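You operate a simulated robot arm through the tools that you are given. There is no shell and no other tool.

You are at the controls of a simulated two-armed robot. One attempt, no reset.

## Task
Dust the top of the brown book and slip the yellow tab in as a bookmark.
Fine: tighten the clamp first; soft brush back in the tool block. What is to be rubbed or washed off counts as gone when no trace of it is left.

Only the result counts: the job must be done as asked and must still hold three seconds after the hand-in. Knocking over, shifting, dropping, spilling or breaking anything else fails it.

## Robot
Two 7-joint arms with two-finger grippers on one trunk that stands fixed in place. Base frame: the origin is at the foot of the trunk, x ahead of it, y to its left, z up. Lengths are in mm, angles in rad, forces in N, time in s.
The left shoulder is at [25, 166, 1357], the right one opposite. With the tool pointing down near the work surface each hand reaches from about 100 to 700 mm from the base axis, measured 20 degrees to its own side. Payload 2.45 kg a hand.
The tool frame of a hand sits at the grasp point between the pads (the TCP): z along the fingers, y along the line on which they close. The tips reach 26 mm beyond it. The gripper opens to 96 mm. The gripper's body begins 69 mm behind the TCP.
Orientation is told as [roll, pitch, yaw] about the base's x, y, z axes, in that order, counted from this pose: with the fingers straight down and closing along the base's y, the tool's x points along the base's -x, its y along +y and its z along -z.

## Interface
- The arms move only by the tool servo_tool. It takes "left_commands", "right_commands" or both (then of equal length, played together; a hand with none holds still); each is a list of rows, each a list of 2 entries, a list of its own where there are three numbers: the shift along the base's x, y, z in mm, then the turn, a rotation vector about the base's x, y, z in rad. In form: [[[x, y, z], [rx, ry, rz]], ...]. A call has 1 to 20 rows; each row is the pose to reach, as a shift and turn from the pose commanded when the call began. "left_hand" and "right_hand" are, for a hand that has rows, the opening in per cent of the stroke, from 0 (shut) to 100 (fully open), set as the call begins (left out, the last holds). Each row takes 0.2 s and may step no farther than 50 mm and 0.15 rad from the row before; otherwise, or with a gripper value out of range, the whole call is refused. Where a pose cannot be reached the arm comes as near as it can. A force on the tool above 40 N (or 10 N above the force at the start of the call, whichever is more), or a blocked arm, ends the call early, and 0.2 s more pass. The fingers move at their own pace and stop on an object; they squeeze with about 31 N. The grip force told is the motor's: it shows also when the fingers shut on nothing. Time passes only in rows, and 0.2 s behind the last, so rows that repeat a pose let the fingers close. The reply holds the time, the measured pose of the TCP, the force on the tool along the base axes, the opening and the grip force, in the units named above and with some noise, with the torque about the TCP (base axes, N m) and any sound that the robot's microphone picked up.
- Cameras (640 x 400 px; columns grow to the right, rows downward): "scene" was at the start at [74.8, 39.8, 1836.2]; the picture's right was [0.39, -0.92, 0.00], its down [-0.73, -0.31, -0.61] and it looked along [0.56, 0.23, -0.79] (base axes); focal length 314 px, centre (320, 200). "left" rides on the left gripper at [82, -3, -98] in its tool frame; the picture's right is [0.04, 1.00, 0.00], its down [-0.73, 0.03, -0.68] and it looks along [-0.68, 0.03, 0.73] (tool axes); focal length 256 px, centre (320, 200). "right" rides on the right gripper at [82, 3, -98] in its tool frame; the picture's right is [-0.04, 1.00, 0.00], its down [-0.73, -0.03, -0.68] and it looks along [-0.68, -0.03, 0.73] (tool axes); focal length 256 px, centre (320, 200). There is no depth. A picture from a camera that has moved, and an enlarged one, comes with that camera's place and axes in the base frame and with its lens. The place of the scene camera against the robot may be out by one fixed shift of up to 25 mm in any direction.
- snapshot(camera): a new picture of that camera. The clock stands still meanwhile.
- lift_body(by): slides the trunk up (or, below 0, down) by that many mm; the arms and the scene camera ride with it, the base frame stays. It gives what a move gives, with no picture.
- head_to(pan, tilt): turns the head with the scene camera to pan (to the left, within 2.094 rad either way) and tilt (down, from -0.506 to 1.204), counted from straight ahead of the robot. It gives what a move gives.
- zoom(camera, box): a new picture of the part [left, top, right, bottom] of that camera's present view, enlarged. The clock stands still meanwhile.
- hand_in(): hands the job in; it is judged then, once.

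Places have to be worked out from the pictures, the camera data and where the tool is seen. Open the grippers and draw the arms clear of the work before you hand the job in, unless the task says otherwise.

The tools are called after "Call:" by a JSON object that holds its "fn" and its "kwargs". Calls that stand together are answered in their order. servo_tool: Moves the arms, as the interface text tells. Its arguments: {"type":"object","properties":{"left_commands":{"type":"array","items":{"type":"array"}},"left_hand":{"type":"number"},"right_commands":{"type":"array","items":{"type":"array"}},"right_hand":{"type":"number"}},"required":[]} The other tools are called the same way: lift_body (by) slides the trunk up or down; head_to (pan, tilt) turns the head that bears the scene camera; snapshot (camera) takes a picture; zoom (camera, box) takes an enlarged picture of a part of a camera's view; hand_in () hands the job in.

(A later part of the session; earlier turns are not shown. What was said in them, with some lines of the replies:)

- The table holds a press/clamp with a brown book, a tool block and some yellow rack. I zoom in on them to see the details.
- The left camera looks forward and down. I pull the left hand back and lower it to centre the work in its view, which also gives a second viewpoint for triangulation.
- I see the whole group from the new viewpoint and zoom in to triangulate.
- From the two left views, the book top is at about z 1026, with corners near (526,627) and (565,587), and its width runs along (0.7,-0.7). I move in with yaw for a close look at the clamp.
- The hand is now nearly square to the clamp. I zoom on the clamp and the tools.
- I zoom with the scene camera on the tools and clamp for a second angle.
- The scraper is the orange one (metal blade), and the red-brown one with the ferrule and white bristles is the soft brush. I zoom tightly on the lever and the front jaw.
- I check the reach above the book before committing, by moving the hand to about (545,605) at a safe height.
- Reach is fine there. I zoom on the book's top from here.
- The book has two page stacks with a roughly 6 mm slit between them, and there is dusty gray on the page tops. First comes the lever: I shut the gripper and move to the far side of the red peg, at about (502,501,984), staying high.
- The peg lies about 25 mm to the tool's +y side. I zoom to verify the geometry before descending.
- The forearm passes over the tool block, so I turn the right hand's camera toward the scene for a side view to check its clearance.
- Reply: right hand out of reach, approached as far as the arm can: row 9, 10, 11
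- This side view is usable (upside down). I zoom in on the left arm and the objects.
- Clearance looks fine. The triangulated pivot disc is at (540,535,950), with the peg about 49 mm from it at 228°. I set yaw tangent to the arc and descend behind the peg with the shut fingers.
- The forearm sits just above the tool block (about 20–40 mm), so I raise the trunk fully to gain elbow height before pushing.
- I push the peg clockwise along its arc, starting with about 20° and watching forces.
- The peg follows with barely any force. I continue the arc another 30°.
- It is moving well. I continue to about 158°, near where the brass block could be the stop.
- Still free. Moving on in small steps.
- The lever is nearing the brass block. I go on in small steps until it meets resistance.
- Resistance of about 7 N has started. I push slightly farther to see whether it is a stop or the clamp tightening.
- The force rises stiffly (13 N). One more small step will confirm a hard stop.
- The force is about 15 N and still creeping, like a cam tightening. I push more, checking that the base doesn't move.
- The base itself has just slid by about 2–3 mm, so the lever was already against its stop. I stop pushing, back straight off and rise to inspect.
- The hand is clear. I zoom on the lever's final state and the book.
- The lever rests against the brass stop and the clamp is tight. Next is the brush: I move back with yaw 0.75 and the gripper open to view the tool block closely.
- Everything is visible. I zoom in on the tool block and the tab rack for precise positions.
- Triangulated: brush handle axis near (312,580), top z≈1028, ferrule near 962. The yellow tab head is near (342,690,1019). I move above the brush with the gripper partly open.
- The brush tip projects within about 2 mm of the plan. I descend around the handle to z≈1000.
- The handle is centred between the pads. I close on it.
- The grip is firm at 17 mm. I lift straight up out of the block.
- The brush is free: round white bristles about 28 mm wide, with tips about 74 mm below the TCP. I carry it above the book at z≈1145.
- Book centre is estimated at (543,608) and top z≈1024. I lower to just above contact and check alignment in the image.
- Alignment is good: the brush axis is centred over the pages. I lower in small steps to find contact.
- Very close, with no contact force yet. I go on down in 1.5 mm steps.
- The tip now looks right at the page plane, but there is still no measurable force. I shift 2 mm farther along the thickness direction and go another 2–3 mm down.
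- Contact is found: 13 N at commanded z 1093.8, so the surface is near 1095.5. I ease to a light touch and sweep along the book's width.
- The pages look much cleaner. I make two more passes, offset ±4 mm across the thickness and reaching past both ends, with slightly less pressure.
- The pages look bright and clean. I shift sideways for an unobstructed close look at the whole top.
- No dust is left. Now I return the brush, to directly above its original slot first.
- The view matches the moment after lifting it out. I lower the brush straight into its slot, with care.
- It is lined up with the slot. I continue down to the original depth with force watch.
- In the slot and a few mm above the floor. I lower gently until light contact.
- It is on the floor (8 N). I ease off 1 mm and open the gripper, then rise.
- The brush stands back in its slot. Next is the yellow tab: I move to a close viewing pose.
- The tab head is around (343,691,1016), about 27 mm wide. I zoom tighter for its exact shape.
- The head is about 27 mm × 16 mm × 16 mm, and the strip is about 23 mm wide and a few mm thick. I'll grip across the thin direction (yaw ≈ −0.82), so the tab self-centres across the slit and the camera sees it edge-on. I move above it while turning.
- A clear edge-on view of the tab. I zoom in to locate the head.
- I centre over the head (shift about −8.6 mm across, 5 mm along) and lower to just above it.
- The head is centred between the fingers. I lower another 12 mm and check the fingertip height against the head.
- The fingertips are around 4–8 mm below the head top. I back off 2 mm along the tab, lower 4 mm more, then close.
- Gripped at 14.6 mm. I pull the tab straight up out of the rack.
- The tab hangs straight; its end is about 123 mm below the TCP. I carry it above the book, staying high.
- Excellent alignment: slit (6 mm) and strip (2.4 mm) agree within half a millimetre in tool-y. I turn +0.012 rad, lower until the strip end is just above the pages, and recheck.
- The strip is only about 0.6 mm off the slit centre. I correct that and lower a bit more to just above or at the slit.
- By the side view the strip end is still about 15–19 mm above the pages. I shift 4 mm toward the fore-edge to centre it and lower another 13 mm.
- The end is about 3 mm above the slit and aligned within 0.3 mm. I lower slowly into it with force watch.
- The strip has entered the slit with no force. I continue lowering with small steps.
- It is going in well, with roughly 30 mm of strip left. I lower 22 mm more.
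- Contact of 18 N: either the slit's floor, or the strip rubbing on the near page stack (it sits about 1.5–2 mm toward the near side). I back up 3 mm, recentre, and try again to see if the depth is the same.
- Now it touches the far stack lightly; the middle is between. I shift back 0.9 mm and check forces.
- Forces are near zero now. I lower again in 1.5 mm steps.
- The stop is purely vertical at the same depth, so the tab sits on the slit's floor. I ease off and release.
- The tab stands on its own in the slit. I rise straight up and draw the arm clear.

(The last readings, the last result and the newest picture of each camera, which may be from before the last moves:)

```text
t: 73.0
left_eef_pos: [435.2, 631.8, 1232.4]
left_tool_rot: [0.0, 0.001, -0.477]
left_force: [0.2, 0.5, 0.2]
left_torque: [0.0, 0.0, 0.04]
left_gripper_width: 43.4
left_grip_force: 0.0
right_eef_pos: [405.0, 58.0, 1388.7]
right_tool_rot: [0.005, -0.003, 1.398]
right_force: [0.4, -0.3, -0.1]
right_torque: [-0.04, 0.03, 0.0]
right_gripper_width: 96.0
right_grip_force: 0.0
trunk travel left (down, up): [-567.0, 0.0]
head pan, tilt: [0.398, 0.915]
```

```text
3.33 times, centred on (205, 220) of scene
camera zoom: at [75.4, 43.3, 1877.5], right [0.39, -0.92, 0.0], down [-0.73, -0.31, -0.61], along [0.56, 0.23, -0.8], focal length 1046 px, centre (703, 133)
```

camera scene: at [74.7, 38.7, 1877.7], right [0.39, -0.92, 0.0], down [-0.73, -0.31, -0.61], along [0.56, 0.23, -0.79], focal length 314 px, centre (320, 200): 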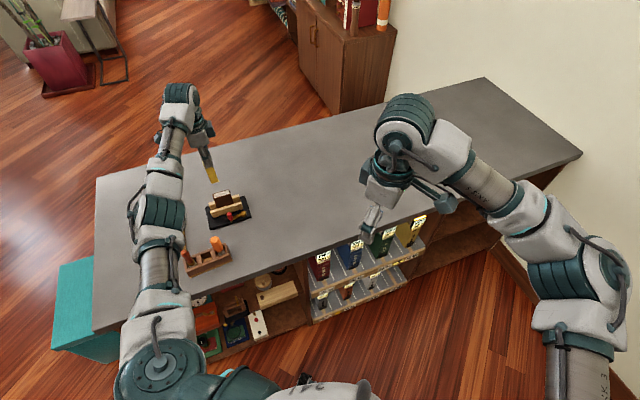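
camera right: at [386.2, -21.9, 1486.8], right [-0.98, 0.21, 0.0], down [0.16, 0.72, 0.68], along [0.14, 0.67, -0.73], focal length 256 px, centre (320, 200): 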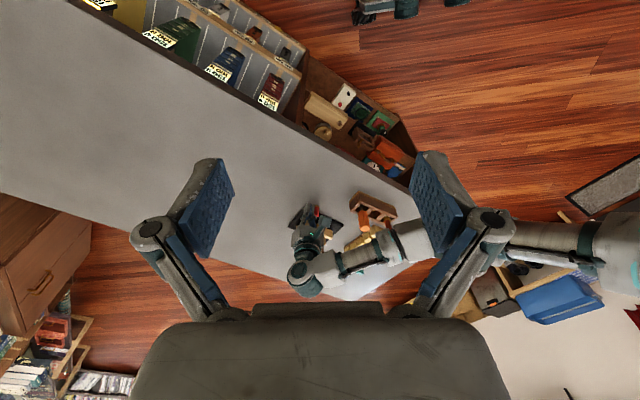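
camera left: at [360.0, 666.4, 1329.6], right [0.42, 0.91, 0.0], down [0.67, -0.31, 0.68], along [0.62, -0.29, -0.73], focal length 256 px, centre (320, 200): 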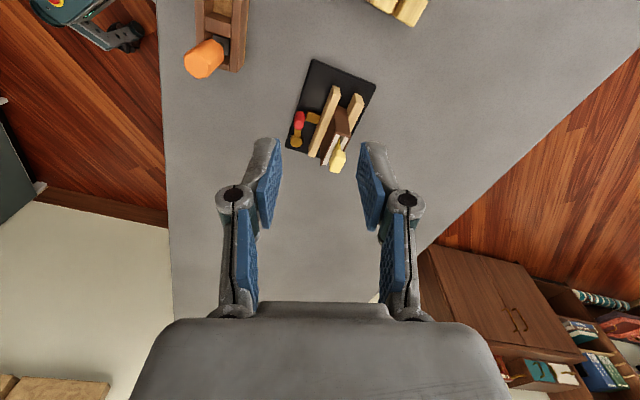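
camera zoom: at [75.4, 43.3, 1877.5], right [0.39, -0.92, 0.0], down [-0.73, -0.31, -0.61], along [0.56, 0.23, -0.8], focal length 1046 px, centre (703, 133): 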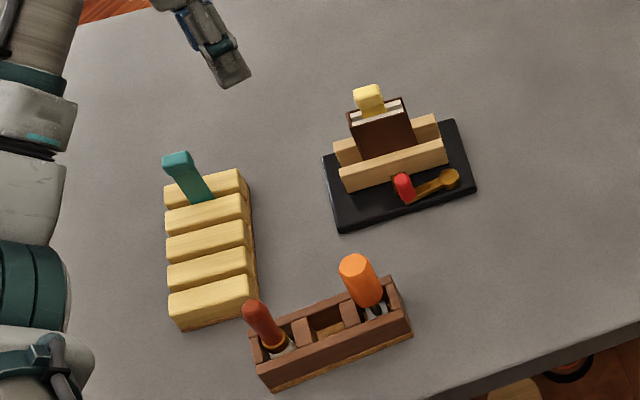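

Everything stands in place. I take close looks at the book top and the lever for a last check.

Call:
{"fn": "zoom", "kwargs": {"camera": "left", "box": [280, 55, 385, 180]}}

Call:
{"fn": "zoom", "kwargs": {"camera": "scene", "box": [205, 180, 240, 205]}}

Call:
{"fn": "zoom", "kwargs": {"camera": "right", "box": [293, 205, 343, 265]}}

Call:
{"fn": "zoom", "kwargs": {"camera": "left", "box": [282, 100, 332, 155]}}

```text
3.20 times, centred on (332, 118) of left
camera zoom: at [360.0, 666.4, 1329.6], right [0.42, 0.91, 0.0], down [0.67, -0.31, 0.68], along [0.62, -0.29, -0.73], focal length 819 px, centre (280, 464)
```

zoom: 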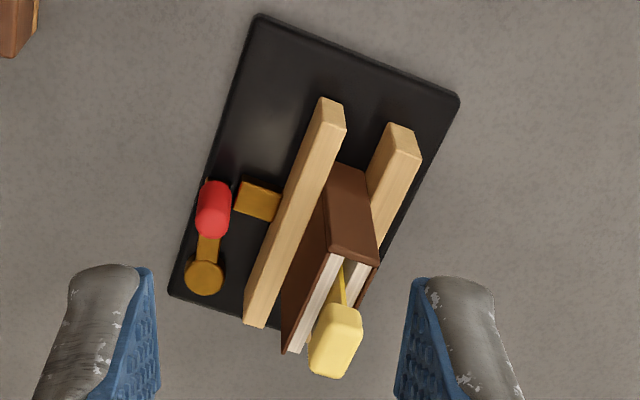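

```text
16.00 times, centred on (222, 192) of scene
camera zoom: at [75.4, 43.3, 1877.5], right [0.39, -0.92, 0.0], down [-0.73, -0.31, -0.61], along [0.56, 0.23, -0.8], focal length 5022 px, centre (1880, 320)
```

zoom: 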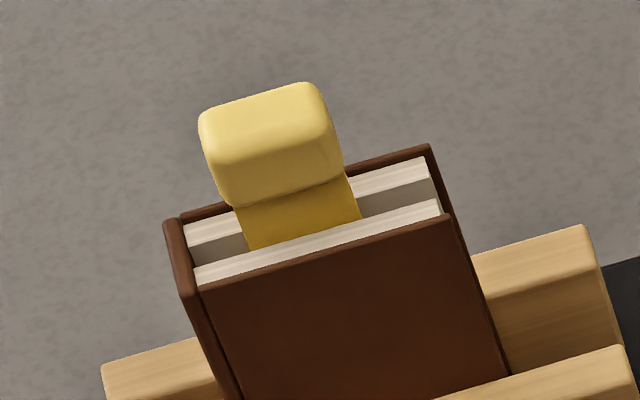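

```text
6.67 times, centred on (318, 235) of right
camera zoom: at [387.8, -22.2, 1486.2], right [-0.98, 0.21, 0.0], down [0.16, 0.72, 0.68], along [0.14, 0.67, -0.73], focal length 1707 px, centre (333, -33)
```

zoom: 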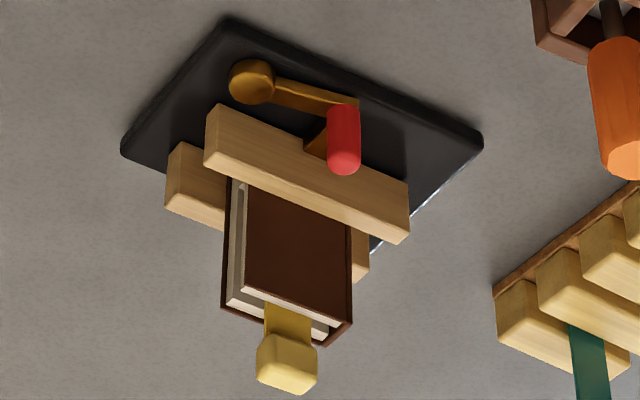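

```text
7.27 times, centred on (307, 128) of left
camera zoom: at [360.0, 666.4, 1329.6], right [0.42, 0.91, 0.0], down [0.67, -0.31, 0.68], along [0.62, -0.29, -0.73], focal length 1862 px, centre (414, 727)
```

zoom: 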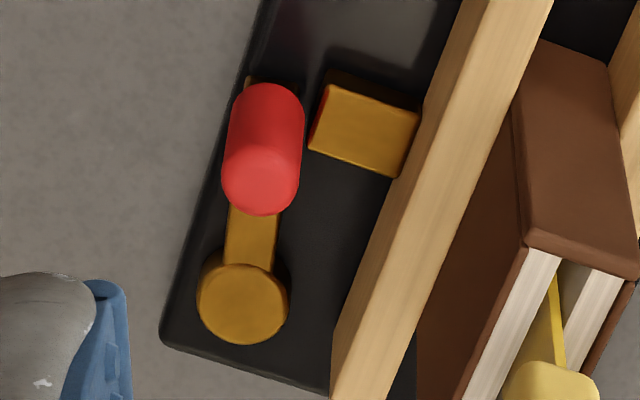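

The jaw gap has shrunk from about 29 mm to about 23 mm, matching the book's 22 mm thickness, so the clamp is tight. The pages are clean, the brush is back, and the tab is in the slit. I open the left gripper fully, draw the arm farther clear, and then hand in.

Call:
{"fn": "servo_tool", "kwargs": {"left_commands": [[[-30, 0, 20], [0, 0, 0]], [[-60, 0, 40], [0, 0, 0]], [[-90, -10, 60], [0, 0, 0]], [[-120, -20, 80], [0, 0, 0]], [[-120, -20, 80], [0, 0, 0]], [[-120, -20, 80], [0, 0, 0]]], "left_hand": 100}}

Call:
{"fn": "zoom", "kwargs": {"camera": "scene", "box": [80, 150, 280, 300]}}

```text
t: 74.5
left_eef_pos: [315.0, 613.7, 1310.7]
left_tool_rot: [0.0, -0.002, -0.476]
left_force: [-0.9, -0.7, 0.8]
left_torque: [0.01, 0.0, -0.02]
left_gripper_width: 96.0
left_grip_force: 0.1
right_eef_pos: [403.6, 58.8, 1388.6]
right_tool_rot: [0.003, -0.001, 1.397]
right_force: [1.0, 0.2, 0.6]
right_torque: [0.01, 0.01, 0.02]
right_gripper_width: 96.1
right_grip_force: 0.0
trunk travel left (down, up): [-567.0, 0.0]
head pan, tilt: [0.398, 0.915]
```

```text
2.67 times, centred on (180, 225) of scene
camera zoom: at [73.8, 38.6, 1877.7], right [0.39, -0.92, 0.0], down [-0.73, -0.31, -0.61], along [0.56, 0.23, -0.79], focal length 837 px, centre (693, 133)
```

zoom: 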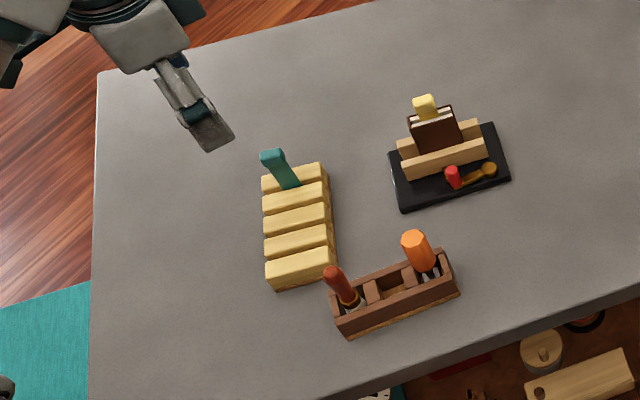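

The final view shows the clamp lever closed, the book top clean with the yellow tab in it, the brush in the block, and the arms clear. I hand it in.

Call:
{"fn": "hand_in", "kwargs": {}}

```text
The job is handed in.
```

I tightened the clamp, dusted the book, put the soft brush back in the tool block, and slipped the yellow tab in as a bookmark. I have handed it in but don't know the verdict.

- **Clamp:** I swung the lever about 80° clockwise until it stopped. The jaw gap closed to about 23 mm on the 22 mm book, so it looks tight. The lever stopped about 5 mm short of the brass block, and I took that as the jaw meeting the book.
- **Clamp base moved:** while I was pushing the lever, the base slid about 3 mm on the table. I left it there instead of nudging it back. This is the main thing that could count against the job.
- **Dusting:** after three passes with the soft brush, I saw no dust left on the page tops in close-ups from three cameras.
- **Brush:** it stands upright in its original slot.
- **Bookmark:** the tab rests on the floor of the slit, about 60 mm deep, and stands on its own. Roughly 10 mm of strip plus the head shows above the pages.

The other objects look undisturbed in the last pictures. The grippers are open and both arms are clear.
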